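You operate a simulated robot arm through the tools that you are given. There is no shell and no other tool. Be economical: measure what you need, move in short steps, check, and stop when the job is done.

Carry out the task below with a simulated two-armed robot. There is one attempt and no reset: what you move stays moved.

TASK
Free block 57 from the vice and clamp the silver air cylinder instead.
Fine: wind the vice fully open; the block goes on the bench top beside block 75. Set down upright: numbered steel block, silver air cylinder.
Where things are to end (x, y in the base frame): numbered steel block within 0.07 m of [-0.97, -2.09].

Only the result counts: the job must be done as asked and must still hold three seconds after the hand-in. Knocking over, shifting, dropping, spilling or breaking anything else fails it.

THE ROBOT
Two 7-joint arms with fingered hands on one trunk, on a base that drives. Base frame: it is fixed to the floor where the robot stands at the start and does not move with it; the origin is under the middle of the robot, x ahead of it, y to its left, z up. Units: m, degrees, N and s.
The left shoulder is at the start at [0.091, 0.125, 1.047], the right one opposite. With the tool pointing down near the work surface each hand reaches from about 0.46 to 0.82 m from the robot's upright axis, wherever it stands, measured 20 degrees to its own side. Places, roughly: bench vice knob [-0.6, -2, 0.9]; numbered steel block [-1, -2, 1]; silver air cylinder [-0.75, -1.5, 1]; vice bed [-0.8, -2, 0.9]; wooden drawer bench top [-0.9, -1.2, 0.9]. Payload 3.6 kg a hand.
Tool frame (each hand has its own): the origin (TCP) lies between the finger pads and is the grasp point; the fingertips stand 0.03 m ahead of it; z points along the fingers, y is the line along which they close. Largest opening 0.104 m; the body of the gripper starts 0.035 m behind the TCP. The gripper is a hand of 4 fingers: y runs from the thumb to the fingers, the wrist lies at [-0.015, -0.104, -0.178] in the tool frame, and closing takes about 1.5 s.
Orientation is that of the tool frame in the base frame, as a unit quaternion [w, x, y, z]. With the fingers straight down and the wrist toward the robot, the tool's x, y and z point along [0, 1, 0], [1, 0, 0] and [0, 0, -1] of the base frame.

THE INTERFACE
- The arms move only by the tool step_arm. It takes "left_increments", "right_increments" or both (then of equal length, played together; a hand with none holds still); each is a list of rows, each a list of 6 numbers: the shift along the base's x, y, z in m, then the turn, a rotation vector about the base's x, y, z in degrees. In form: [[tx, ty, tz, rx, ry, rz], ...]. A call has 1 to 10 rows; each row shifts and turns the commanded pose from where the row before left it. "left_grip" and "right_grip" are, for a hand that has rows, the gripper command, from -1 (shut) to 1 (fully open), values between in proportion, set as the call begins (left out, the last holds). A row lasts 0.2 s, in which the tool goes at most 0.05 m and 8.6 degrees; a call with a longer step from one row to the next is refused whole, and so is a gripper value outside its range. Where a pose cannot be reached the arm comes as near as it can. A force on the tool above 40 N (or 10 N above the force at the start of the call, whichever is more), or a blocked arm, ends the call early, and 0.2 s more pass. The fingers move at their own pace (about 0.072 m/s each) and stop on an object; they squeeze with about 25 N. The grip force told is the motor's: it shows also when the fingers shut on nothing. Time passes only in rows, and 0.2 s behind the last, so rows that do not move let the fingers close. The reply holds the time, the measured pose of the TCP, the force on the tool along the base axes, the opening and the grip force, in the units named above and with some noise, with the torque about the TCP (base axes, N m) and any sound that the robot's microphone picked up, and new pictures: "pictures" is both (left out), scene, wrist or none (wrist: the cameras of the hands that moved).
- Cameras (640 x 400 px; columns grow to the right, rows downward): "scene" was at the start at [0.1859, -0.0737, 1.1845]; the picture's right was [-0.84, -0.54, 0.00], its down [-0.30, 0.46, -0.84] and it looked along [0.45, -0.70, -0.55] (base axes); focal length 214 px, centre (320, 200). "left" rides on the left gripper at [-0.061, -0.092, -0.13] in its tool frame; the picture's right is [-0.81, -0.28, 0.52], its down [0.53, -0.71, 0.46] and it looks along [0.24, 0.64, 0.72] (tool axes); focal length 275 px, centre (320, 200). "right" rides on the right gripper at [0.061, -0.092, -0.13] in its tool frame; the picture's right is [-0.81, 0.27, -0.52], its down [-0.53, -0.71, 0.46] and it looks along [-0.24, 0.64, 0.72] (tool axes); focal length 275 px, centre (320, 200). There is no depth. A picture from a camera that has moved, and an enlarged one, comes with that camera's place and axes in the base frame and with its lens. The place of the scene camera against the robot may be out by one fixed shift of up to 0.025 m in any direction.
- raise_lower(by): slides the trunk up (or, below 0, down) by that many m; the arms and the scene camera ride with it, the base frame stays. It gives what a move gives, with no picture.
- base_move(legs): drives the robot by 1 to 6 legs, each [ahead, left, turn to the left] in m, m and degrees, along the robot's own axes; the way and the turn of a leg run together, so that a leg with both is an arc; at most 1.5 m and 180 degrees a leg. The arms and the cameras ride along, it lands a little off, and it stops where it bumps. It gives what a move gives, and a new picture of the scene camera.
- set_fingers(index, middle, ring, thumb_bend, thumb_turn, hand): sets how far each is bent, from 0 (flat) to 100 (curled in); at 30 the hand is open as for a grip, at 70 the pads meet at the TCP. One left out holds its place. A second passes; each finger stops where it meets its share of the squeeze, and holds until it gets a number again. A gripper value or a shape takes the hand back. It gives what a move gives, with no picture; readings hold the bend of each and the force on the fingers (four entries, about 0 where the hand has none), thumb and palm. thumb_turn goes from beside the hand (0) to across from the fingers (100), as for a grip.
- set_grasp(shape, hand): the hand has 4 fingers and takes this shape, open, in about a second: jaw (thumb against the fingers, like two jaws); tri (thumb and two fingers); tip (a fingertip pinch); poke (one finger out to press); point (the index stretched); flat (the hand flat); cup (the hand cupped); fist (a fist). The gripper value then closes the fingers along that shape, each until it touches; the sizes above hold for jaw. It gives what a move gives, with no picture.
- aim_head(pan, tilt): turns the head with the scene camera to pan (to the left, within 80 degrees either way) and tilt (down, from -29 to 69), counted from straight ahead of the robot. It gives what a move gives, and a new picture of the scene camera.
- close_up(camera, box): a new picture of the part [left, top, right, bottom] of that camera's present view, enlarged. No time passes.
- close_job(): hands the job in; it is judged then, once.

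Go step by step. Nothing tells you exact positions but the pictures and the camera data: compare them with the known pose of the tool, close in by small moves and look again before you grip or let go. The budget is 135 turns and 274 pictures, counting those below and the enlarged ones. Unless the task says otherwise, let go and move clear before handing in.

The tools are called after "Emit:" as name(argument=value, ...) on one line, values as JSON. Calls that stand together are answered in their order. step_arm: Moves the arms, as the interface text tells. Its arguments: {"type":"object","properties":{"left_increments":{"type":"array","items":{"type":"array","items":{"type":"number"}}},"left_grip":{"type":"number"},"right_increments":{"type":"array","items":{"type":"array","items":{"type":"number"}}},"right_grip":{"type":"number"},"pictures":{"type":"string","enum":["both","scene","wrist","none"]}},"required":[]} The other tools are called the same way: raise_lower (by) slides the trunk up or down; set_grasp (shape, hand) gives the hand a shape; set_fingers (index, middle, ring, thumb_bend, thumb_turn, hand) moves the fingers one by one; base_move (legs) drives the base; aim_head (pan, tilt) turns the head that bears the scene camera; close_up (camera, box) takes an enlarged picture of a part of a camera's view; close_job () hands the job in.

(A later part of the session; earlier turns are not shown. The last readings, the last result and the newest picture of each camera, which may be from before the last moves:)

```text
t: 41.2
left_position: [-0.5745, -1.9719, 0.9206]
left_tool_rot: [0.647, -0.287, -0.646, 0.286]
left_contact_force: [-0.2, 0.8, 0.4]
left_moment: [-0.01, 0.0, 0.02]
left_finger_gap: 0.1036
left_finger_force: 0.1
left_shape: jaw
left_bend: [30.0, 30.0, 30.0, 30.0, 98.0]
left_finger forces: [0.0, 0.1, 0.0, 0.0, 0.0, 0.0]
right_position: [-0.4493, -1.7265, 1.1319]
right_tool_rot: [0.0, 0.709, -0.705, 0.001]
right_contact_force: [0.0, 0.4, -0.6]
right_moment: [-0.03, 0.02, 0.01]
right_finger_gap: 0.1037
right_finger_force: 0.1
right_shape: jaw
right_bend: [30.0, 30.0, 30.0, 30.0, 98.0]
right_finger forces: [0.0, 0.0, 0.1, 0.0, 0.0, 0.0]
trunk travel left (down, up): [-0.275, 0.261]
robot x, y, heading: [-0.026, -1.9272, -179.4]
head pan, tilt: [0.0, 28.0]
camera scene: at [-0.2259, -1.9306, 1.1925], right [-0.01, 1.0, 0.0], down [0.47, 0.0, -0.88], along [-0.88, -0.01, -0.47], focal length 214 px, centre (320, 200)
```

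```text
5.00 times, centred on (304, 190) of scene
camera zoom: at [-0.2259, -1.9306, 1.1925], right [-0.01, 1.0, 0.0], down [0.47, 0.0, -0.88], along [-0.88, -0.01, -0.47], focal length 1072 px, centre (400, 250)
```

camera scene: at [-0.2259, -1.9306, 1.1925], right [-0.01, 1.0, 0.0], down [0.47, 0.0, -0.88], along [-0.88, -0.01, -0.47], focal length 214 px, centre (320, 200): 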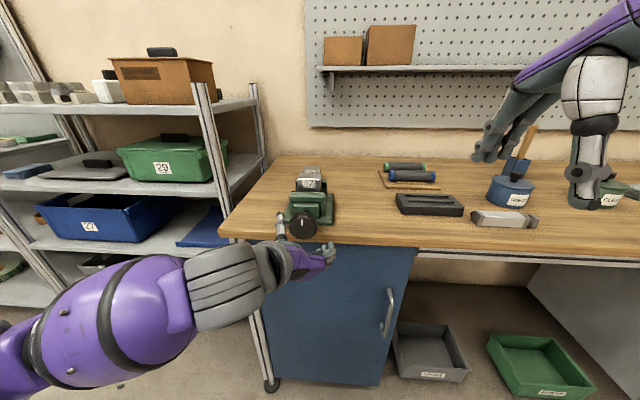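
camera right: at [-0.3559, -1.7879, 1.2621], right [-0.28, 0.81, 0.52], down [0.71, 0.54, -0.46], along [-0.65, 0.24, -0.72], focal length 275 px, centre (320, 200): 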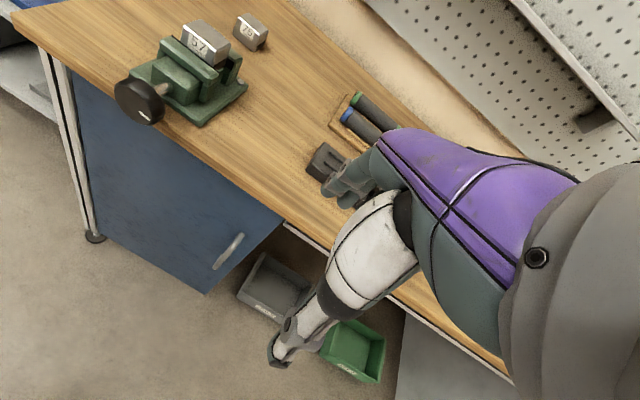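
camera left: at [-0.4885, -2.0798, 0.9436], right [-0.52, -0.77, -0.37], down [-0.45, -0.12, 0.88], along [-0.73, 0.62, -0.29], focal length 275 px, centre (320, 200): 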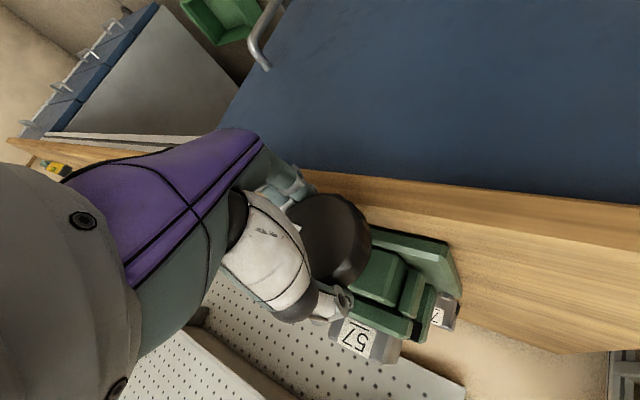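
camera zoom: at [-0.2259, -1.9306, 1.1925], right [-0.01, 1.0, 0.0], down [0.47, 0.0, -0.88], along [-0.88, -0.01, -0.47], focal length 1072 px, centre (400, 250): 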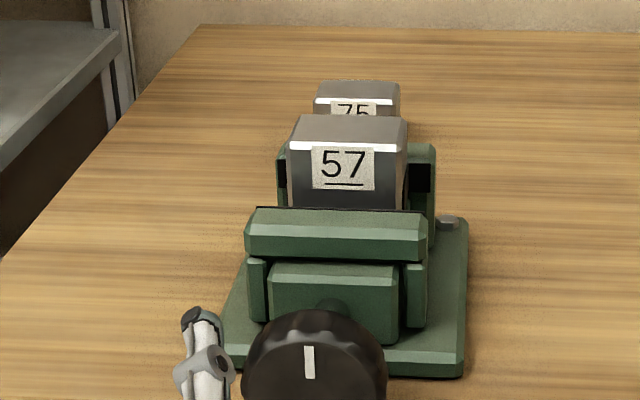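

The knob mark has moved from right to top, about 100°, and the knob itself doesn't translate. I'll do another stroke with a longer sweep.

Emit:
step_arm(left_increments=[[0, 0, 0, -8.5, 0, 0], [0, 0, 0, -8.5, 0, 0], [0, 0, 0, -8.5, 0, 0], [-0.025, 0, 0, 0, 0, 0], [-0.02, 0, 0, 0, 0, 0]], pictures="none")

Emit:
step_arm(left_increments=[[0, 0, 0, 0, 0, 0], [0, 0, 0, 0, 0, 0], [0, 0, 0, 0, 0, 0], [0, 0, 0, 0, 0, 0], [0, 0, 0, 0, 0, 0], [0, 0, 0, 0, 0, 0], [0, 0, 0, 0, 0, 0], [0, 0, 0, 8.5, 0, 0], [0, 0, 0, 8.5, 0, 0], [0, 0, 0, 8.5, 0, 0]], left_grip=-1, pictures="none")

Emit:
step_arm(left_increments=[[0, 0, 0, 8.5, 0, 0], [0, 0, 0, 8.5, 0, 0], [0, 0, 0, 8.5, 0, 0], [0, 0, 0, 8.5, 0, 0], [0, 0, 0, 8.5, 0, 0], [0, 0, 0, 8.5, 0, 0], [0, 0, 0, 8.5, 0, 0], [0, 0, 0, 8.5, 0, 0], [0, 0, 0, 8.5, 0, 0], [0, 0, 0, 8.5, 0, 0]], pictures="none")

Emit:
close_up(camera="scene", box=[240, 150, 368, 230])

```text
t: 42.5
left_position: [-0.6194, -1.9709, 0.9213]
left_tool_rot: [-0.568, 0.422, 0.568, -0.422]
left_contact_force: [0.2, -0.1, 0.1]
left_moment: [-0.03, 0.02, 0.0]
left_finger_gap: 0.1038
left_finger_force: 0.1
left_shape: jaw
left_bend: [30.0, 30.0, 30.0, 30.0, 98.0]
left_finger forces: [0.0, 0.0, 0.0, 0.0, 0.1, 0.0]
right_position: [-0.4492, -1.7269, 1.1317]
right_tool_rot: [0.0, 0.709, -0.705, 0.0]
right_contact_force: [-0.1, 0.0, 0.1]
right_moment: [0.02, -0.01, -0.02]
right_finger_gap: 0.1039
right_finger_force: 0.1
right_shape: jaw
right_bend: [30.0, 30.0, 30.0, 30.0, 98.0]
right_finger forces: [0.0, 0.0, 0.0, 0.0, 0.0, 0.1]
trunk travel left (down, up): [-0.275, 0.261]
robot x, y, heading: [-0.0271, -1.9334, -179.7]
head pan, tilt: [0.0, 28.0]
```

```text
t: 44.6
left_position: [-0.6202, -1.9733, 0.9203]
left_tool_rot: [-0.647, 0.285, 0.648, -0.285]
left_contact_force: [-9.3, -5.4, 0.1]
left_moment: [-0.62, 0.06, 0.3]
left_finger_gap: 0.0532
left_finger_force: 25.1
left_shape: jaw
left_bend: [73.0, 41.0, 40.0, 71.0, 100.0]
left_finger forces: [13.8, 6.1, 0.1, 0.1, 23.2, 0.1]
right_position: [-0.4512, -1.7279, 1.1306]
right_tool_rot: [0.0, 0.709, -0.705, -0.001]
right_contact_force: [-0.5, 0.3, -0.9]
right_moment: [0.0, -0.01, 0.0]
right_finger_gap: 0.1037
right_finger_force: 0.0
right_shape: jaw
right_bend: [30.0, 30.0, 30.0, 30.0, 98.0]
right_finger forces: [0.1, 0.0, 0.1, 0.1, 0.0, 0.0]
trunk travel left (down, up): [-0.275, 0.261]
robot x, y, heading: [-0.0263, -1.9319, -179.7]
head pan, tilt: [0.0, 28.0]
```

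```text
t: 46.7
left_position: [-0.618, -1.9748, 0.9349]
left_tool_rot: [0.695, 0.172, -0.675, -0.176]
left_contact_force: [-2.9, -7.5, 23.0]
left_moment: [-0.24, 0.2, -0.04]
left_finger_gap: 0.0372
left_finger_force: 25.3
left_shape: jaw
left_bend: [74.0, 47.0, 41.0, 78.0, 100.0]
left_finger forces: [7.0, 0.1, 0.1, 0.0, 24.2, 0.0]
right_position: [-0.4485, -1.7283, 1.1318]
right_tool_rot: [0.0, 0.709, -0.705, -0.001]
right_contact_force: [-0.6, 0.0, 0.8]
right_moment: [0.0, 0.01, 0.0]
right_finger_gap: 0.1037
right_finger_force: 0.1
right_shape: jaw
right_bend: [30.0, 30.0, 30.0, 30.0, 98.0]
right_finger forces: [0.0, 0.0, 0.0, 0.0, 0.0, 0.1]
trunk travel left (down, up): [-0.275, 0.261]
robot x, y, heading: [-0.0225, -1.931, -179.6]
head pan, tilt: [0.0, 28.0]
stopped in row 10 (left hand): the force on the tool passed its limit at 42 N (the readings are from after the stop); the commanded pose is now the measured one
```

```text
5.00 times, centred on (304, 190) of scene
camera zoom: at [-0.2245, -1.9323, 1.1927], right [-0.01, 1.0, 0.0], down [0.47, 0.0, -0.88], along [-0.88, -0.01, -0.47], focal length 1072 px, centre (400, 250)
```

zoom: 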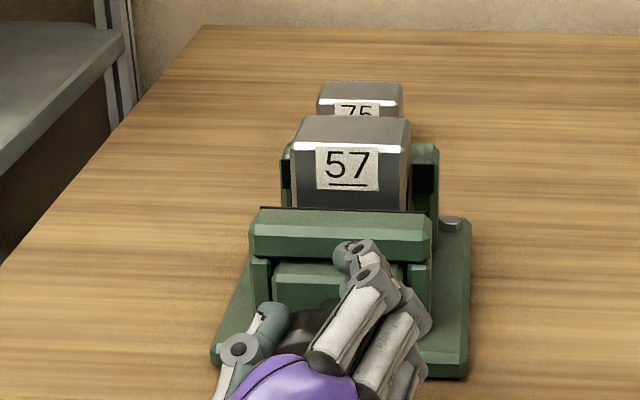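

That grip slipped off because the index finger missed the knob, so I need better centring. I'll release, retreat and measure the knob centre again.

Emit:
step_arm(left_increments=[[0, 0, 0, 0, 0, 0], [0, 0, 0, 0, 0, 0], [0, 0, 0, 0, 0, 0], [0, 0, 0, 0, 0, 0], [0.025, 0, 0, 0, 0, 0], [0.025, 0, 0, 0, 0, 0], [0, 0, 0, 0, 0, 0]], left_grip=1, pictures="wrist")

Emit:
close_up(camera="scene", box=[240, 165, 368, 245])

Emit:
close_up(camera="right", box=[80, 0, 272, 140])

Emit:
close_up(camera="left", box=[300, 60, 620, 260])

```text
t: 48.3
left_position: [-0.5684, -1.9735, 0.9272]
left_tool_rot: [0.69, 0.171, -0.681, -0.174]
left_contact_force: [0.3, -0.6, -0.3]
left_moment: [0.03, 0.0, 0.02]
left_finger_gap: 0.1039
left_finger_force: 0.2
left_shape: jaw
left_bend: [30.0, 30.0, 30.0, 30.0, 98.0]
left_finger forces: [0.0, 0.0, 0.0, 0.1, 0.0, 0.0]
right_position: [-0.4486, -1.7272, 1.1312]
right_tool_rot: [0.001, 0.71, -0.704, 0.0]
right_contact_force: [0.5, -0.2, 0.3]
right_moment: [-0.04, 0.0, 0.0]
right_finger_gap: 0.1037
right_finger_force: 0.0
right_shape: jaw
right_bend: [30.0, 30.0, 30.0, 30.0, 98.0]
right_finger forces: [0.0, 0.0, 0.0, 0.0, 0.0, 0.0]
trunk travel left (down, up): [-0.275, 0.261]
robot x, y, heading: [-0.0282, -1.9293, -179.6]
head pan, tilt: [0.0, 28.0]
camera left: at [-0.4394, -2.0244, 0.8281], right [-0.53, 0.14, -0.84], down [-0.45, -0.88, 0.14], along [-0.72, 0.45, 0.53], focal length 275 px, centre (320, 200)
```

left: 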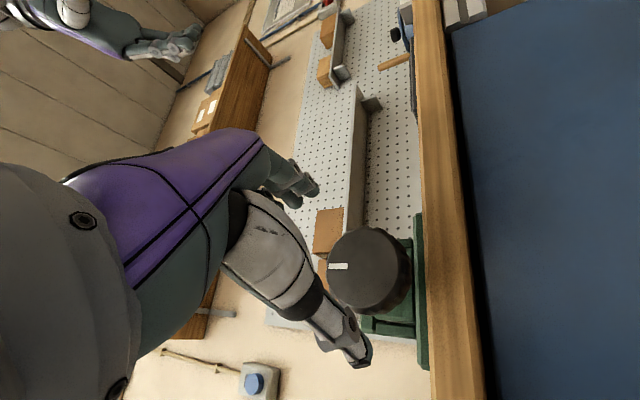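

```text
5.00 times, centred on (304, 205) of scene
camera zoom: at [-0.226, -1.9311, 1.1925], right [-0.01, 1.0, 0.0], down [0.47, 0.0, -0.88], along [-0.88, -0.01, -0.47], focal length 1072 px, centre (400, 175)
```

zoom: 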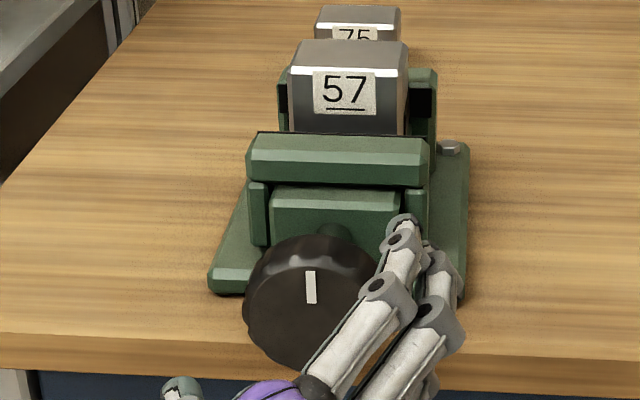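

```text
2.86 times, centred on (176, 70) of right
camera zoom: at [-0.3566, -1.7883, 1.2616], right [-0.28, 0.81, 0.52], down [0.71, 0.54, -0.46], along [-0.65, 0.24, -0.72], focal length 786 px, centre (731, 571)
```

zoom: 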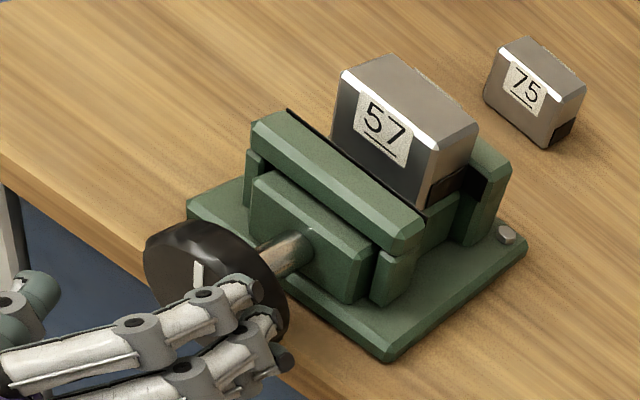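

```text
2.00 times, centred on (460, 160) of left
camera zoom: at [-0.4394, -2.0244, 0.8281], right [-0.53, 0.14, -0.84], down [-0.45, -0.88, 0.14], along [-0.72, 0.45, 0.53], focal length 551 px, centre (40, 280)
```

zoom: 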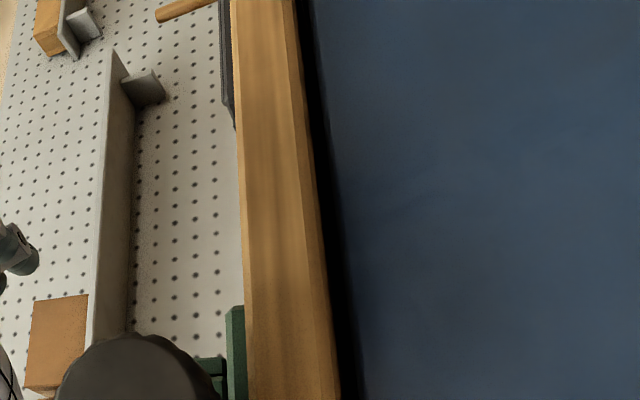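

My estimates now put the knob axis near (y -1.974, z 0.916), lower than I had been using. I'll go back to the roll that worked, re-centre, advance and close.

Emit:
step_arm(left_increments=[[0, 0, -0.001, -8.3, 0, 0], [0, 0, -0.001, -8.3, 0, 0], [0, 0, -0.001, -8.3, 0, 0], [0, 0, -0.001, -8.3, 0, 0], [0, 0, -0.001, -8.3, 0, 0], [0, 0, -0.001, -8.3, 0, 0], [0, 0, -0.001, -8.3, 0, 0], [0, 0, -0.001, -8.3, 0, 0], [-0.025, 0, -0.001, -8.3, 0, 0], [-0.025, 0, -0.001, 0, 0, 0]], pictures="none")

Emit:
step_arm(left_increments=[[0, 0, 0, 0, 0, 0], [0, 0, 0, 0, 0, 0], [0, 0, 0, 0, 0, 0], [0, 0, 0, 0, 0, 0], [0, 0, 0, 0, 0, 0], [0, 0, 0, 0, 0, 0], [0, 0, 0, 0, 0, 0]], left_grip=-1, pictures="wrist")

Emit:
close_up(camera="scene", box=[240, 165, 368, 245])

```text
t: 50.5
left_position: [-0.6201, -1.9737, 0.9161]
left_tool_rot: [0.652, -0.284, -0.647, 0.276]
left_contact_force: [0.3, -0.3, -1.7]
left_moment: [0.03, -0.01, 0.0]
left_finger_gap: 0.1039
left_finger_force: 0.0
left_shape: jaw
left_bend: [30.0, 30.0, 30.0, 30.0, 98.0]
left_finger forces: [0.0, 0.0, 0.0, 0.0, 0.0, 0.1]
right_position: [-0.4496, -1.7271, 1.132]
right_tool_rot: [0.0, 0.71, -0.704, 0.0]
right_contact_force: [-0.1, 0.1, -0.3]
right_moment: [-0.03, 0.0, 0.01]
right_finger_gap: 0.1036
right_finger_force: 0.1
right_shape: jaw
right_bend: [30.0, 30.0, 30.0, 30.0, 98.0]
right_finger forces: [0.0, 0.0, 0.0, 0.0, 0.0, 0.0]
trunk travel left (down, up): [-0.275, 0.261]
robot x, y, heading: [-0.0246, -1.9317, -179.7]
head pan, tilt: [0.0, 28.0]
```

```text
t: 52.1
left_position: [-0.6198, -1.9718, 0.9171]
left_tool_rot: [0.653, -0.282, -0.646, 0.276]
left_contact_force: [-4.3, -1.3, 2.8]
left_moment: [0.0, 0.12, 0.15]
left_finger_gap: 0.0557
left_finger_force: 24.9
left_shape: jaw
left_bend: [74.0, 42.0, 44.0, 69.0, 100.0]
left_finger forces: [12.7, 7.5, 0.0, 0.0, 23.5, 0.0]
right_position: [-0.4495, -1.7276, 1.1318]
right_tool_rot: [0.0, 0.709, -0.705, 0.0]
right_contact_force: [-0.1, 0.6, 0.3]
right_moment: [0.03, -0.01, 0.02]
right_finger_gap: 0.1037
right_finger_force: 0.0
right_shape: jaw
right_bend: [30.0, 30.0, 30.0, 30.0, 98.0]
right_finger forces: [0.0, 0.1, 0.0, 0.0, 0.0, 0.0]
trunk travel left (down, up): [-0.275, 0.261]
robot x, y, heading: [-0.0263, -1.9327, -179.6]
head pan, tilt: [0.0, 28.0]
camera left: at [-0.4906, -2.0818, 0.94], right [-0.53, -0.77, -0.36], down [-0.45, -0.1, 0.89], along [-0.72, 0.63, -0.3], focal length 275 px, centre (320, 200)
```

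left: 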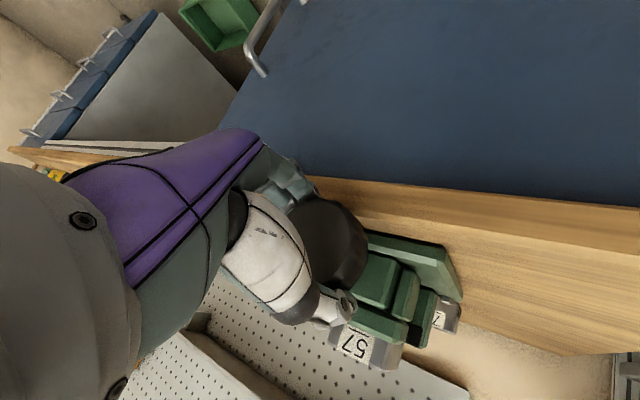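

```text
5.00 times, centred on (304, 205) of scene
camera zoom: at [-0.2261, -1.9313, 1.1925], right [-0.01, 1.0, 0.0], down [0.47, 0.0, -0.88], along [-0.88, -0.01, -0.47], focal length 1072 px, centre (400, 175)
```

zoom: 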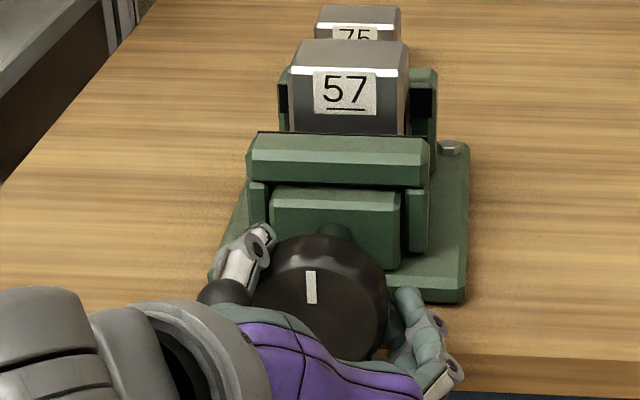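

The index slipped off the front of the knob again, so the grip is too shallow. I'll open, roll a little toward horizontal so the fingers clear the bench edge, and go 15 mm deeper.

Emit:
step_arm(left_increments=[[0, 0, 0, 0, 0, 0], [0, 0, 0, 0, 0, 0], [0, 0, 0, 0, 0, 0], [0, 0, 0, 0, 0, 0], [0.01, 0, 0.001, 8, 0, 0], [-0.01, 0, 0.001, 7, 0, 0], [-0.008, 0, 0, 0, 0, 0], [-0.008, 0, 0, 0, 0, 0]], left_grip=1, pictures="none")

Emit:
close_up(camera="scene", box=[240, 165, 368, 245])

Emit:
close_up(camera="right", box=[80, 40, 240, 140])

```text
t: 53.9
left_position: [-0.6281, -1.9723, 0.9197]
left_tool_rot: [0.684, -0.195, -0.678, 0.184]
left_contact_force: [28.4, -10.5, 4.8]
left_moment: [-0.17, -1.05, -1.19]
left_finger_gap: 0.1036
left_finger_force: 0.1
left_shape: jaw
left_bend: [30.0, 30.0, 30.0, 30.0, 98.0]
left_finger forces: [29.6, 0.0, 0.1, 0.0, 0.0, 0.0]
right_position: [-0.4465, -1.7293, 1.1325]
right_tool_rot: [0.001, 0.71, -0.704, -0.001]
right_contact_force: [0.6, 0.0, 0.3]
right_moment: [-0.02, -0.03, 0.0]
right_finger_gap: 0.1036
right_finger_force: 0.1
right_shape: jaw
right_bend: [30.0, 30.0, 30.0, 30.0, 98.0]
right_finger forces: [0.0, 0.0, 0.1, 0.0, 0.1, 0.0]
trunk travel left (down, up): [-0.275, 0.261]
robot x, y, heading: [-0.0253, -1.9277, -179.5]
head pan, tilt: [0.0, 28.0]
stopped in row 8 (left hand): the force on the tool passed its limit at 47 N (the readings are from after the stop); the commanded pose is now the measured one
```

```text
5.00 times, centred on (304, 205) of scene
camera zoom: at [-0.222, -1.9329, 1.1931], right [-0.01, 1.0, 0.0], down [0.47, 0.0, -0.88], along [-0.88, -0.01, -0.47], focal length 1072 px, centre (400, 175)
```

zoom: 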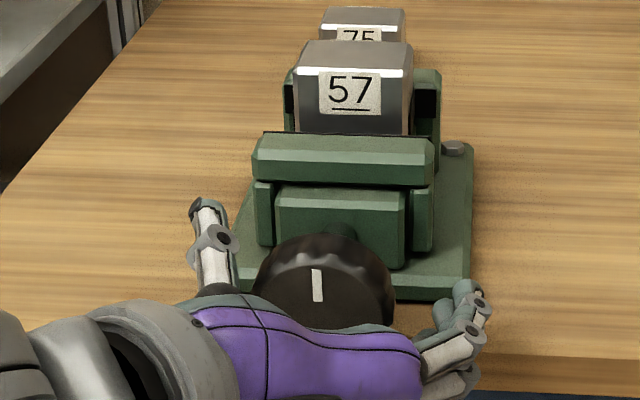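

```text
4.00 times, centred on (160, 90) of right
camera zoom: at [-0.3527, -1.7904, 1.2627], right [-0.28, 0.81, 0.52], down [0.71, 0.54, -0.46], along [-0.65, 0.24, -0.72], focal length 1101 px, centre (960, 640)
```

zoom: 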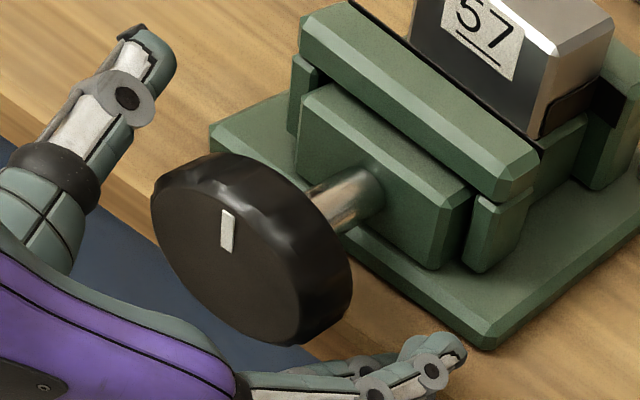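

Now it's clear: the index finger is hitting the bench edge below. I'll roll so the fingers are right and slightly up (above bench level), then go deeper and close.

Emit:
step_arm(left_increments=[[0.012, 0, 0, 0, 0, 0], [0, 0, 0, 8.5, 0, 0], [0, 0, 0, 8.5, 0, 0], [0, 0, 0, 8.5, 0, 0], [0, 0, 0, 8.5, 0, 0], [0, 0, 0, 8.5, 0, 1], [-0.008, -0.001, -0.001, 0, 0, 0], [-0.008, -0.001, -0.001, 0, 0, 0], [-0.006, 0, 0, 0, 0, 0]], pictures="none")

Emit:
close_up(camera="right", box=[80, 40, 240, 140])

```text
t: 55.9
left_position: [-0.6404, -1.9732, 0.9162]
left_tool_rot: [0.708, 0.072, -0.7, -0.066]
left_contact_force: [-0.2, 0.7, -0.5]
left_moment: [0.0, 0.01, 0.01]
left_finger_gap: 0.1037
left_finger_force: 0.1
left_shape: jaw
left_bend: [30.0, 30.0, 30.0, 30.0, 98.0]
left_finger forces: [0.1, 0.0, 0.0, 0.0, 0.0, 0.1]
right_position: [-0.4498, -1.7276, 1.1307]
right_tool_rot: [-0.001, 0.709, -0.705, 0.0]
right_contact_force: [-0.1, 0.4, 0.8]
right_moment: [-0.03, 0.01, 0.0]
right_finger_gap: 0.1039
right_finger_force: 0.0
right_shape: jaw
right_bend: [30.0, 30.0, 30.0, 30.0, 98.0]
right_finger forces: [0.0, 0.0, 0.0, 0.0, 0.0, 0.0]
trunk travel left (down, up): [-0.275, 0.261]
robot x, y, heading: [-0.0255, -1.9294, -179.6]
head pan, tilt: [0.0, 28.0]
```

```text
4.00 times, centred on (160, 90) of right
camera zoom: at [-0.3561, -1.7889, 1.2616], right [-0.28, 0.81, 0.52], down [0.71, 0.54, -0.46], along [-0.65, 0.24, -0.72], focal length 1101 px, centre (960, 640)
```

zoom: 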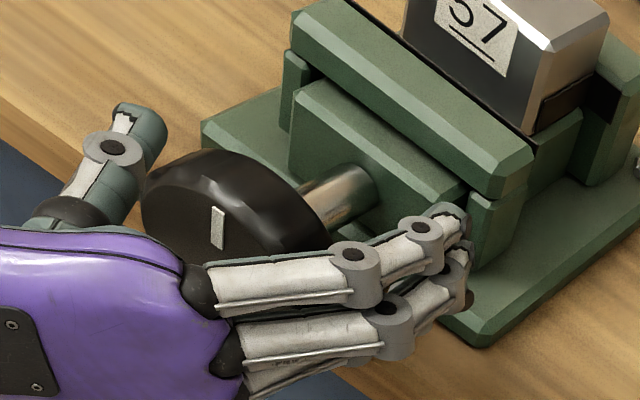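

The fingers straddle the knob cleanly, so I'll close.

Emit:
step_arm(left_increments=[[0, 0, 0, 0, 0, 0], [0, 0, 0, 0, 0, 0], [0, 0, 0, 0, 0, 0], [0, 0, 0, 0, 0, 0], [0, 0, 0, 0, 0, 0], [0, 0, 0, 0, 0, 0], [0, 0, 0, 0, 0, 0]], left_grip=-1, pictures="none")

Emit:
close_up(camera="right", box=[80, 40, 240, 140])

```text
t: 57.5
left_position: [-0.6421, -1.9742, 0.9163]
left_tool_rot: [0.707, 0.072, -0.7, -0.066]
left_contact_force: [-7.6, -1.2, 1.7]
left_moment: [0.01, -0.01, -0.1]
left_finger_gap: 0.0403
left_finger_force: 24.5
left_shape: jaw
left_bend: [75.0, 58.0, 54.0, 75.0, 100.0]
left_finger forces: [16.6, 7.3, 0.1, 0.0, 28.1, 0.1]
right_position: [-0.4498, -1.7283, 1.1319]
right_tool_rot: [0.0, 0.71, -0.704, -0.001]
right_contact_force: [0.7, -1.0, -1.0]
right_moment: [0.0, 0.02, 0.0]
right_finger_gap: 0.1038
right_finger_force: 0.1
right_shape: jaw
right_bend: [30.0, 30.0, 30.0, 30.0, 98.0]
right_finger forces: [0.1, 0.1, 0.0, 0.0, 0.0, 0.0]
trunk travel left (down, up): [-0.275, 0.261]
robot x, y, heading: [-0.0235, -1.9317, -179.5]
head pan, tilt: [0.0, 28.0]
```

```text
4.00 times, centred on (160, 90) of right
camera zoom: at [-0.3568, -1.7891, 1.2615], right [-0.28, 0.81, 0.52], down [0.71, 0.54, -0.46], along [-0.65, 0.24, -0.72], focal length 1101 px, centre (960, 640)
```

zoom: 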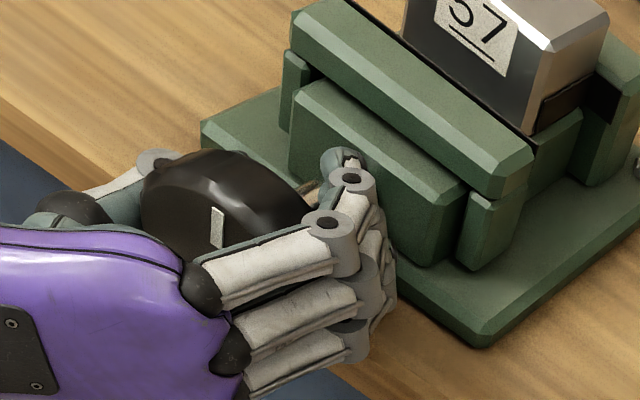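

The index curled under the knob again, so the finger row sits low relative to it. I'll open, shift the hand up 10 mm and 8 mm shallower, and re-close.

Emit:
step_arm(left_increments=[[0, 0, 0, 0, 0, 0], [0, 0, 0, 0, 0, 0], [0, 0, 0, 0, 0, 0], [0, 0, 0, 0, 0, 0], [0.005, 0.0, 0.005, 0, 0, 0], [0.003, 0.0, 0.006, 0, 0, 0]], left_grip=1, pictures="none")

Emit:
step_arm(left_increments=[[0, 0, 0, 0, 0, 0], [0, 0, 0, 0, 0, 0], [0, 0, 0, 0, 0, 0], [0, 0, 0, 0, 0, 0], [0, 0, 0, 0, 0, 0], [0, 0, 0, 0, 0, 0], [0, 0, 0, 0, 0, 0]], left_grip=-1, pictures="none")

Emit:
close_up(camera="right", box=[80, 40, 240, 140])

```text
t: 58.9
left_position: [-0.6334, -1.9728, 0.9277]
left_tool_rot: [0.708, 0.071, -0.7, -0.067]
left_contact_force: [-0.6, 0.1, 0.1]
left_moment: [-0.01, 0.02, -0.04]
left_finger_gap: 0.1037
left_finger_force: 0.1
left_shape: jaw
left_bend: [30.0, 30.0, 30.0, 30.0, 98.0]
left_finger forces: [0.1, 0.0, 0.0, 0.0, 0.0, 0.1]
right_position: [-0.4486, -1.7272, 1.1318]
right_tool_rot: [0.001, 0.71, -0.705, 0.0]
right_contact_force: [0.0, 0.4, 0.2]
right_moment: [-0.02, 0.0, -0.01]
right_finger_gap: 0.1038
right_finger_force: 0.0
right_shape: jaw
right_bend: [30.0, 30.0, 30.0, 30.0, 98.0]
right_finger forces: [0.0, 0.1, 0.0, 0.0, 0.1, 0.1]
trunk travel left (down, up): [-0.275, 0.261]
robot x, y, heading: [-0.0236, -1.933, -179.8]
head pan, tilt: [0.0, 28.0]
```

```text
t: 60.5
left_position: [-0.6347, -1.9761, 0.9277]
left_tool_rot: [0.708, 0.072, -0.7, -0.067]
left_contact_force: [-6.1, -1.7, 2.9]
left_moment: [-0.05, 0.07, -0.04]
left_finger_gap: 0.0379
left_finger_force: 24.6
left_shape: jaw
left_bend: [75.0, 63.0, 59.0, 73.0, 100.0]
left_finger forces: [15.0, 7.2, 0.0, 0.0, 24.3, 0.0]
right_position: [-0.4494, -1.7288, 1.1317]
right_tool_rot: [0.0, 0.71, -0.705, 0.0]
right_contact_force: [-0.3, -0.3, -0.3]
right_moment: [0.01, -0.01, -0.02]
right_finger_gap: 0.1038
right_finger_force: 0.1
right_shape: jaw
right_bend: [30.0, 30.0, 30.0, 30.0, 98.0]
right_finger forces: [0.0, 0.0, 0.0, 0.0, 0.1, 0.0]
trunk travel left (down, up): [-0.275, 0.261]
robot x, y, heading: [-0.0197, -1.9308, -179.7]
head pan, tilt: [0.0, 28.0]
```

```text
4.00 times, centred on (160, 90) of right
camera zoom: at [-0.3566, -1.7891, 1.2615], right [-0.28, 0.81, 0.52], down [0.71, 0.54, -0.46], along [-0.65, 0.24, -0.72], focal length 1101 px, centre (960, 640)
```

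zoom: 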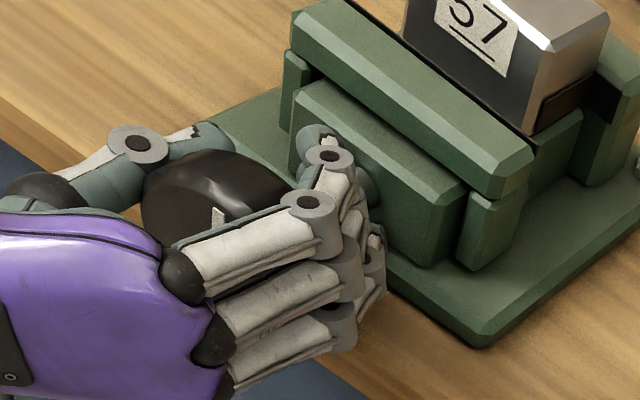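

The fingers now wrap behind the knob, so that was too deep. I'll go shallower, to x ≈ -0.622, at z 0.923 in this same roll.

Emit:
step_arm(left_increments=[[0, 0, 0, 0, 0, 0], [0, 0, 0, 0, 0, 0], [0, 0, 0, 0, 0, 0], [0, 0, 0, 0, 0, 0], [0.006, 0.001, -0.002, 0, 0, 0], [0.005, 0.001, -0.002, 0, 0, 0]], left_grip=1, pictures="none")

Emit:
step_arm(left_increments=[[0, 0, 0, 0, 0, 0], [0, 0, 0, 0, 0, 0], [0, 0, 0, 0, 0, 0], [0, 0, 0, 0, 0, 0], [0, 0, 0, 0, 0, 0], [0, 0, 0, 0, 0, 0], [0, 0, 0, 0, 0, 0]], left_grip=-1, pictures="none")

Emit:
close_up(camera="right", box=[80, 40, 240, 140])

```text
t: 61.9
left_position: [-0.6226, -1.9715, 0.9232]
left_tool_rot: [0.708, 0.072, -0.699, -0.066]
left_contact_force: [-0.8, 0.1, 0.7]
left_moment: [-0.01, 0.03, 0.0]
left_finger_gap: 0.1035
left_finger_force: 0.1
left_shape: jaw
left_bend: [30.0, 30.0, 30.0, 30.0, 98.0]
left_finger forces: [0.0, 0.0, 0.0, 0.1, 0.1, 0.0]
right_position: [-0.4473, -1.7278, 1.1328]
right_tool_rot: [0.0, 0.709, -0.706, 0.0]
right_contact_force: [-0.1, -0.5, -0.6]
right_moment: [0.01, -0.02, 0.0]
right_finger_gap: 0.1041
right_finger_force: 0.0
right_shape: jaw
right_bend: [30.0, 30.0, 30.0, 30.0, 98.0]
right_finger forces: [0.1, 0.0, 0.0, 0.0, 0.0, 0.0]
trunk travel left (down, up): [-0.275, 0.261]
robot x, y, heading: [-0.0276, -1.9323, -179.6]
head pan, tilt: [0.0, 28.0]
```

```text
t: 63.5
left_position: [-0.6228, -1.9724, 0.9218]
left_tool_rot: [0.707, 0.071, -0.7, -0.065]
left_contact_force: [-5.7, -3.2, 2.3]
left_moment: [-0.04, -0.02, 0.27]
left_finger_gap: 0.0511
left_finger_force: 24.9
left_shape: jaw
left_bend: [74.0, 49.0, 49.0, 68.0, 100.0]
left_finger forces: [13.9, 6.8, 0.0, 0.0, 21.9, 0.1]
right_position: [-0.4504, -1.7274, 1.1312]
right_tool_rot: [0.0, 0.709, -0.705, 0.0]
right_contact_force: [1.0, 0.0, 0.6]
right_moment: [0.01, 0.0, -0.02]
right_finger_gap: 0.1042
right_finger_force: 0.1
right_shape: jaw
right_bend: [30.0, 30.0, 30.0, 30.0, 98.0]
right_finger forces: [0.0, 0.0, 0.1, 0.0, 0.0, 0.0]
trunk travel left (down, up): [-0.275, 0.261]
robot x, y, heading: [-0.0227, -1.9262, -179.4]
head pan, tilt: [0.0, 28.0]
```

```text
4.00 times, centred on (160, 90) of right
camera zoom: at [-0.3566, -1.7892, 1.2615], right [-0.28, 0.81, 0.52], down [0.71, 0.54, -0.46], along [-0.65, 0.24, -0.72], focal length 1101 px, centre (960, 640)
```

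zoom: 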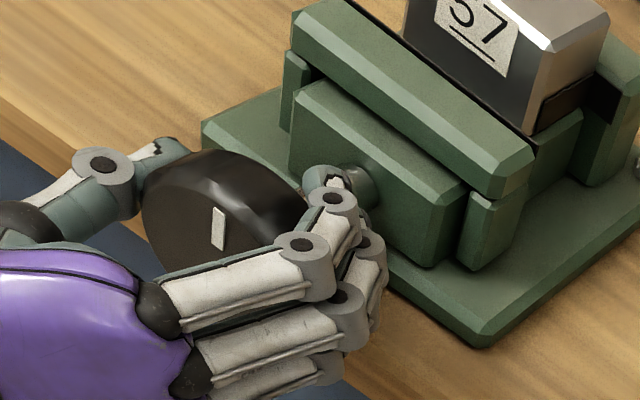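

The fingers cage the knob. I'll test whether it turns with the hand.

Emit:
step_arm(left_increments=[[0, 0, 0, 8, 0, 0], [0, 0, 0, 8, 0, 0], [0, 0, 0, 8, 0, 0], [0, 0, 0, 8, 0, 0]], pictures="none")

Emit:
close_up(camera="right", box=[80, 40, 240, 140])

```text
t: 64.5
left_position: [-0.6244, -1.9733, 0.9223]
left_tool_rot: [0.661, 0.266, -0.653, -0.257]
left_contact_force: [-14.6, -4.9, 2.0]
left_moment: [-0.61, -0.2, 0.05]
left_finger_gap: 0.0448
left_finger_force: 25.4
left_shape: jaw
left_bend: [74.0, 51.0, 49.0, 68.0, 100.0]
left_finger forces: [13.1, 6.5, 0.0, 0.0, 25.2, 0.1]
right_position: [-0.4507, -1.7272, 1.1312]
right_tool_rot: [-0.001, 0.71, -0.704, 0.001]
right_contact_force: [0.3, -0.2, 0.4]
right_moment: [0.0, 0.02, -0.01]
right_finger_gap: 0.1038
right_finger_force: 0.0
right_shape: jaw
right_bend: [30.0, 30.0, 30.0, 30.0, 98.0]
right_finger forces: [0.1, 0.0, 0.0, 0.0, 0.0, 0.0]
trunk travel left (down, up): [-0.275, 0.261]
robot x, y, heading: [-0.0262, -1.9335, -179.4]
head pan, tilt: [0.0, 28.0]
```

```text
4.00 times, centred on (160, 90) of right
camera zoom: at [-0.358, -1.7892, 1.2612], right [-0.28, 0.81, 0.52], down [0.71, 0.54, -0.45], along [-0.65, 0.24, -0.73], focal length 1101 px, centre (960, 640)
```

zoom: 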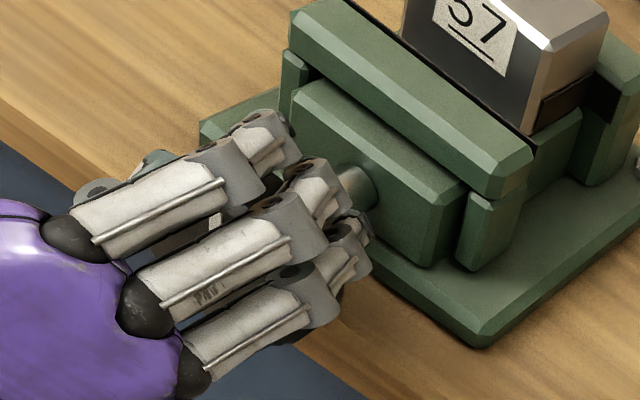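

The torque reached 0.6 N·m without the knob moving, against 0.16 when it turned freely. The mark also stayed at 12 o'clock, so the vice looks to be at its open stop. I'll release and check.

Emit:
step_arm(left_increments=[[0, 0, 0, 0, 0, 0], [0, 0, 0, 0, 0, 0], [0, 0, 0, 0, 0, 0], [0, 0, 0, 0, 0, 0], [0.025, 0, 0, 0, 0, 0], [0.02, 0, 0, 0, 0, 0], [0, -0.04, 0, 0, 0, 0], [0, -0.04, 0, 0, 0, 0], [0, -0.04, 0, 0, 0, 0]], left_grip=1, pictures="none")

Emit:
close_up(camera="right", box=[80, 0, 272, 140])

Emit:
close_up(camera="scene", box=[240, 150, 368, 230])

```text
t: 66.5
left_position: [-0.5781, -2.0939, 0.9223]
left_tool_rot: [0.661, 0.264, -0.654, -0.257]
left_contact_force: [0.1, -0.6, 0.0]
left_moment: [0.02, 0.0, 0.0]
left_finger_gap: 0.1038
left_finger_force: 0.0
left_shape: jaw
left_bend: [30.0, 30.0, 30.0, 30.0, 98.0]
left_finger forces: [0.0, 0.0, 0.0, 0.0, 0.1, 0.0]
right_position: [-0.4481, -1.7289, 1.132]
right_tool_rot: [0.0, 0.709, -0.705, -0.001]
right_contact_force: [0.1, 0.3, 0.3]
right_moment: [0.0, 0.04, -0.03]
right_finger_gap: 0.1038
right_finger_force: 0.0
right_shape: jaw
right_bend: [30.0, 30.0, 30.0, 30.0, 98.0]
right_finger forces: [0.0, 0.0, 0.0, 0.1, 0.0, 0.0]
trunk travel left (down, up): [-0.275, 0.261]
robot x, y, heading: [-0.0254, -1.9295, -179.8]
head pan, tilt: [0.0, 28.0]
```

```text
2.86 times, centred on (176, 70) of right
camera zoom: at [-0.3559, -1.7894, 1.2617], right [-0.28, 0.81, 0.52], down [0.71, 0.54, -0.46], along [-0.65, 0.24, -0.72], focal length 786 px, centre (731, 571)
```

zoom: 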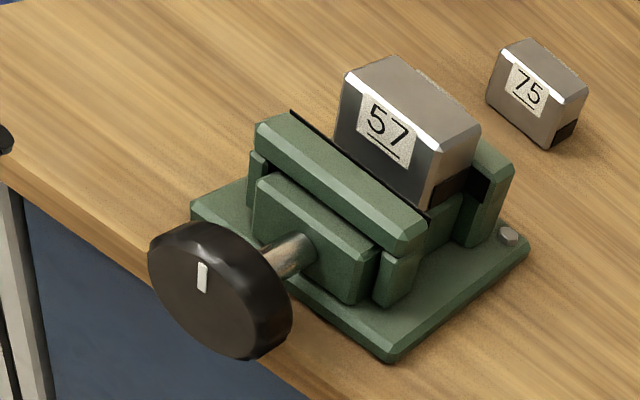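

```text
5.00 times, centred on (304, 190) of scene
camera zoom: at [-0.2252, -1.932, 1.1925], right [-0.01, 1.0, 0.0], down [0.47, 0.0, -0.88], along [-0.88, -0.01, -0.47], focal length 1072 px, centre (400, 250)
```

zoom: 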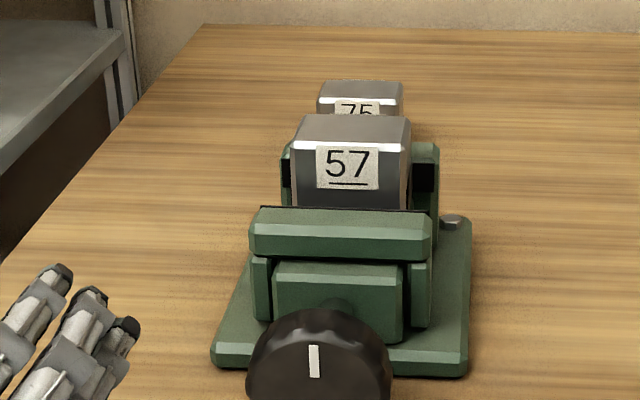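

The mark hasn't moved past 92°, so the vice is fully open and block 57 stands free. Next I'll bring the left hand up, pointing down with its closing axis along y, to lift the block.

Emit:
step_arm(left_increments=[[0, 0, 0.03, -8.5, 0, 0], [0, 0, 0.03, -8.5, 0, 0], [0, 0, 0.04, -8.5, 0, 0], [0, 0, 0.04, -8.5, 0, 0], [0, 0, 0.04, -8.5, 0, 0], [0, 0, 0.04, 0, -8.5, 0], [0, 0, 0, 0, -8.5, 0], [0, 0, 0, 0, -8.5, 0], [0, 0, 0, 0, -8.5, 0], [0, 0, 0, 0, -8.5, 0]], pictures="none")

Emit:
step_arm(left_increments=[[0, 0, 0, 0, -8.5, 0], [0, 0, 0, 0, -8.5, 0], [0, 0, 0, 0, -8.5, 0], [0, 0, 0, 0, -8.5, 0], [0, 0, 0, 0, -8.5, 0], [0, 0, 0, 0, -5, 0]], pictures="scene")

```text
t: 68.7
left_position: [-0.5779, -2.0925, 1.1427]
left_tool_rot: [-0.408, -0.007, 0.913, -0.001]
left_contact_force: [0.3, 0.0, 1.1]
left_moment: [0.0, 0.03, -0.02]
left_finger_gap: 0.104
left_finger_force: 0.0
left_shape: jaw
left_bend: [30.0, 30.0, 30.0, 30.0, 98.0]
left_finger forces: [0.0, 0.0, 0.0, 0.0, 0.0, 0.0]
right_position: [-0.4494, -1.7274, 1.1312]
right_tool_rot: [0.0, 0.71, -0.705, 0.0]
right_contact_force: [0.8, -0.3, 0.5]
right_moment: [0.0, -0.02, 0.0]
right_finger_gap: 0.1037
right_finger_force: 0.1
right_shape: jaw
right_bend: [30.0, 30.0, 30.0, 30.0, 98.0]
right_finger forces: [0.1, 0.0, 0.0, 0.0, 0.0, 0.0]
trunk travel left (down, up): [-0.275, 0.261]
robot x, y, heading: [-0.0214, -1.9284, -179.5]
head pan, tilt: [0.0, 28.0]
```

```text
t: 70.1
left_position: [-0.5778, -2.0922, 1.1438]
left_tool_rot: [-0.005, -0.006, 1.0, -0.004]
left_contact_force: [0.1, -0.1, -0.4]
left_moment: [0.0, 0.0, 0.02]
left_finger_gap: 0.1037
left_finger_force: 0.1
left_shape: jaw
left_bend: [30.0, 30.0, 30.0, 30.0, 98.0]
left_finger forces: [0.0, 0.0, 0.0, 0.0, 0.0, 0.0]
right_position: [-0.4487, -1.7271, 1.1317]
right_tool_rot: [0.0, 0.71, -0.705, 0.0]
right_contact_force: [-0.5, -1.2, 0.4]
right_moment: [0.02, -0.02, 0.0]
right_finger_gap: 0.1037
right_finger_force: 0.1
right_shape: jaw
right_bend: [30.0, 30.0, 30.0, 30.0, 98.0]
right_finger forces: [0.1, 0.1, 0.0, 0.0, 0.0, 0.0]
trunk travel left (down, up): [-0.275, 0.261]
robot x, y, heading: [-0.0218, -1.9324, -179.7]
head pan, tilt: [0.0, 28.0]
camera scene: at [-0.2252, -1.9315, 1.1925], right [-0.01, 1.0, 0.0], down [0.47, 0.0, -0.88], along [-0.88, -0.01, -0.47], focal length 214 px, centre (320, 200)
```

scene: 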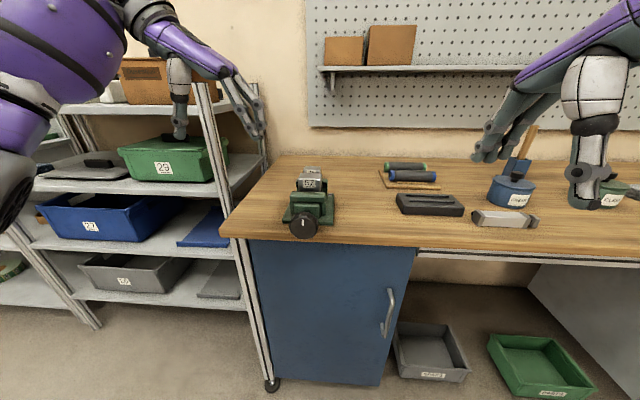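

The shelf post stands left of the bench, so I'll keep the wrist toward the robot: yaw the hand back by 90° and grip the block on its front and back faces. Then I'll drive closer for reach.

Emit:
step_arm(left_increments=[[0, 0.01, 0, 0, 0, 8.5], [0, 0.01, 0, 0, 0, 8.5], [0, 0.01, 0, 0, 0, 8.5], [0, 0, 0, 0, 0, 8.5], [0, 0, 0, 0, 0, 8.5], [0, 0, 0, 0, 0, 8.5], [0, 0, 0, 0, 0, 8.5], [0, 0, 0, 0, 0, 8.5], [0, 0, 0, 0, 0, 8.5], [0, 0, 0, 0, 0, 8.5]], pictures="none")

Emit:
base_move(legs=[[0.12, 0.02, 0]])

Emit:
close_up(camera="left", box=[200, 0, 640, 275])

```text
t: 72.3
left_position: [-0.5776, -2.0621, 1.1422]
left_tool_rot: [-0.002, -0.682, 0.732, -0.006]
left_contact_force: [0.3, -0.1, 0.0]
left_moment: [-0.01, -0.01, -0.01]
left_finger_gap: 0.1037
left_finger_force: 0.2
left_shape: jaw
left_bend: [30.0, 30.0, 30.0, 30.0, 98.0]
left_finger forces: [0.0, 0.0, 0.1, 0.1, 0.0, 0.0]
right_position: [-0.4486, -1.728, 1.1312]
right_tool_rot: [0.0, 0.71, -0.704, -0.001]
right_contact_force: [0.3, 0.5, 0.2]
right_moment: [-0.04, 0.0, -0.02]
right_finger_gap: 0.1038
right_finger_force: 0.2
right_shape: jaw
right_bend: [30.0, 30.0, 30.0, 30.0, 98.0]
right_finger forces: [0.0, 0.0, 0.1, 0.1, 0.0, 0.1]
trunk travel left (down, up): [-0.275, 0.261]
robot x, y, heading: [-0.0262, -1.9282, -179.6]
head pan, tilt: [0.0, 28.0]
```

```text
t: 73.5
left_position: [-0.6981, -2.0832, 1.1427]
left_tool_rot: [-0.002, -0.68, 0.733, -0.006]
left_contact_force: [-1.3, 0.1, -0.9]
left_moment: [0.01, -0.04, -0.04]
left_finger_gap: 0.1035
left_finger_force: 0.0
left_shape: jaw
left_bend: [30.0, 30.0, 30.0, 30.0, 98.0]
left_finger forces: [0.0, 0.0, 0.0, 0.0, 0.0, 0.0]
right_position: [-0.5697, -1.7485, 1.1315]
right_tool_rot: [0.0, 0.71, -0.704, 0.0]
right_contact_force: [-0.4, -0.7, 0.1]
right_moment: [0.01, 0.0, 0.01]
right_finger_gap: 0.1037
right_finger_force: 0.1
right_shape: jaw
right_bend: [30.0, 30.0, 30.0, 30.0, 98.0]
right_finger forces: [0.0, 0.0, 0.1, 0.0, 0.1, 0.0]
trunk travel left (down, up): [-0.275, 0.261]
robot x, y, heading: [-0.1409, -1.9518, -179.4]
head pan, tilt: [0.0, 28.0]
camera scene: at [-0.3453, -1.9527, 1.1924], right [-0.01, 1.0, 0.0], down [0.47, 0.0, -0.88], along [-0.88, -0.01, -0.47], focal length 214 px, centre (320, 200)
```

scene: 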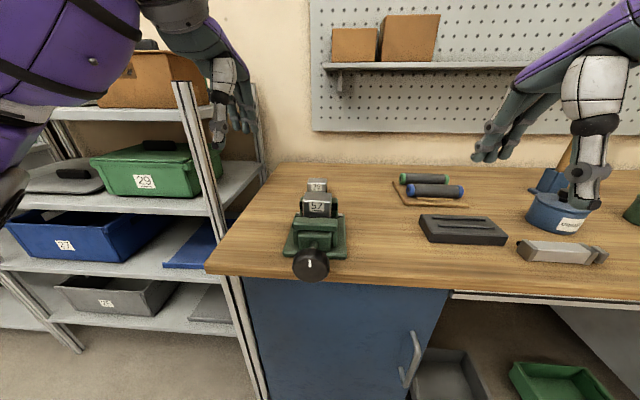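

```text
1.45 times, centred on (420, 138) of left
camera zoom: at [-0.6019, -2.0273, 1.2729], right [0.34, 0.78, -0.53], down [0.67, -0.59, -0.44], along [-0.66, -0.2, -0.73], focal length 400 px, centre (174, 291)
```

zoom: 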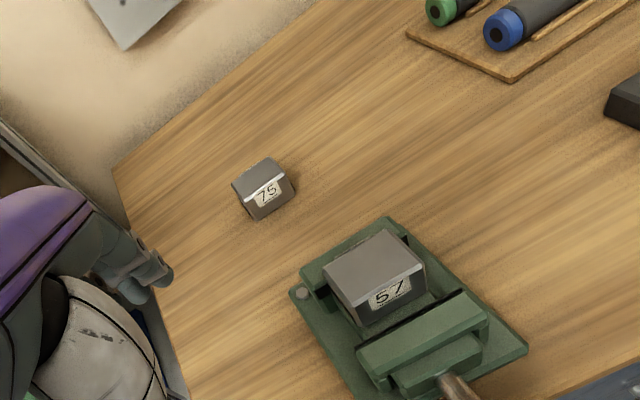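

Block 57's top is centred at (-0.762, -1.960). I'll move the left hand above it, squaring the yaw.

Emit:
step_arm(left_increments=[[-0.016, 0.03, 0, 0, 0, 2], [-0.016, 0.031, 0, 0, 0, 2], [-0.016, 0.031, 0, 0, 0, 0], [-0.016, 0.031, 0, 0, 0, 0], [0, 0, -0.03, 0, 0, 0], [0, 0, -0.03, 0, 0, 0]], pictures="both")

Emit:
close_up(camera="right", box=[0, 0, 240, 150])

```text
t: 75.0
left_position: [-0.7606, -1.9596, 1.0841]
left_tool_rot: [-0.003, -0.705, 0.709, -0.005]
left_contact_force: [-0.5, 0.1, 0.1]
left_moment: [0.05, 0.0, -0.02]
left_finger_gap: 0.1037
left_finger_force: 0.1
left_shape: jaw
left_bend: [30.0, 30.0, 30.0, 30.0, 98.0]
left_finger forces: [0.0, 0.0, 0.0, 0.0, 0.0, 0.1]
right_position: [-0.5683, -1.7488, 1.1326]
right_tool_rot: [0.0, 0.71, -0.704, 0.0]
right_contact_force: [0.7, -0.4, 0.1]
right_moment: [0.01, 0.01, 0.01]
right_finger_gap: 0.1036
right_finger_force: 0.1
right_shape: jaw
right_bend: [30.0, 30.0, 30.0, 30.0, 98.0]
right_finger forces: [0.0, 0.1, 0.0, 0.1, 0.1, 0.0]
trunk travel left (down, up): [-0.275, 0.261]
robot x, y, heading: [-0.1449, -1.9493, -179.4]
head pan, tilt: [0.0, 28.0]
camera scene: at [-0.3446, -1.9523, 1.1925], right [-0.01, 1.0, 0.0], down [0.47, 0.0, -0.88], along [-0.88, -0.01, -0.47], focal length 214 px, centre (320, 200)
camera left: at [-0.6689, -1.8977, 1.2138], right [0.28, 0.8, -0.53], down [0.71, -0.54, -0.45], along [-0.64, -0.25, -0.72], focal length 275 px, centre (320, 200)
```

scene: 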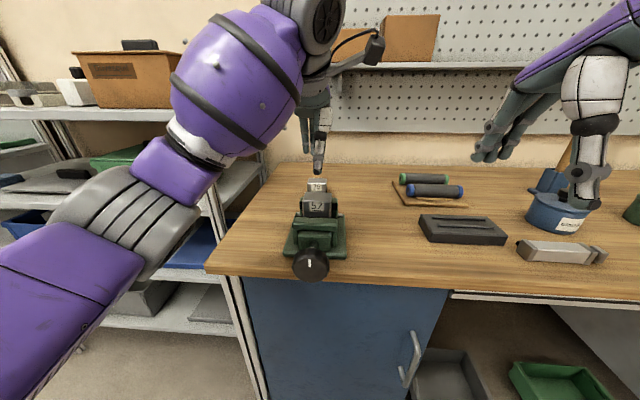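
left: 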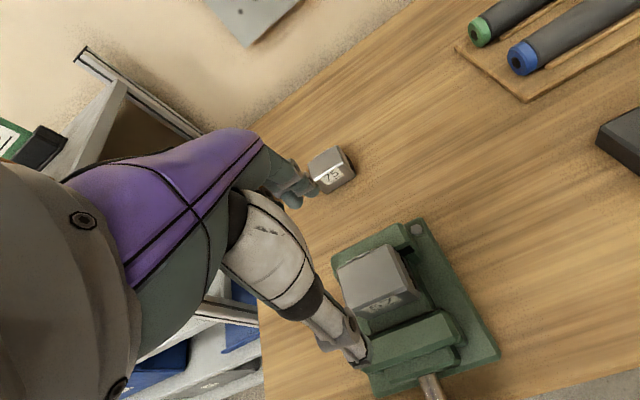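

```text
2.67 times, centred on (120, 75) of right
camera zoom: at [-0.4755, -1.8097, 1.2616], right [-0.28, 0.81, 0.52], down [0.71, 0.54, -0.46], along [-0.65, 0.24, -0.72], focal length 734 px, centre (853, 533)
```

zoom: 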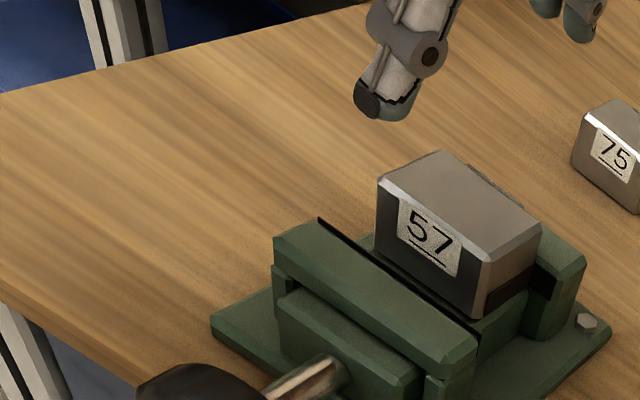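

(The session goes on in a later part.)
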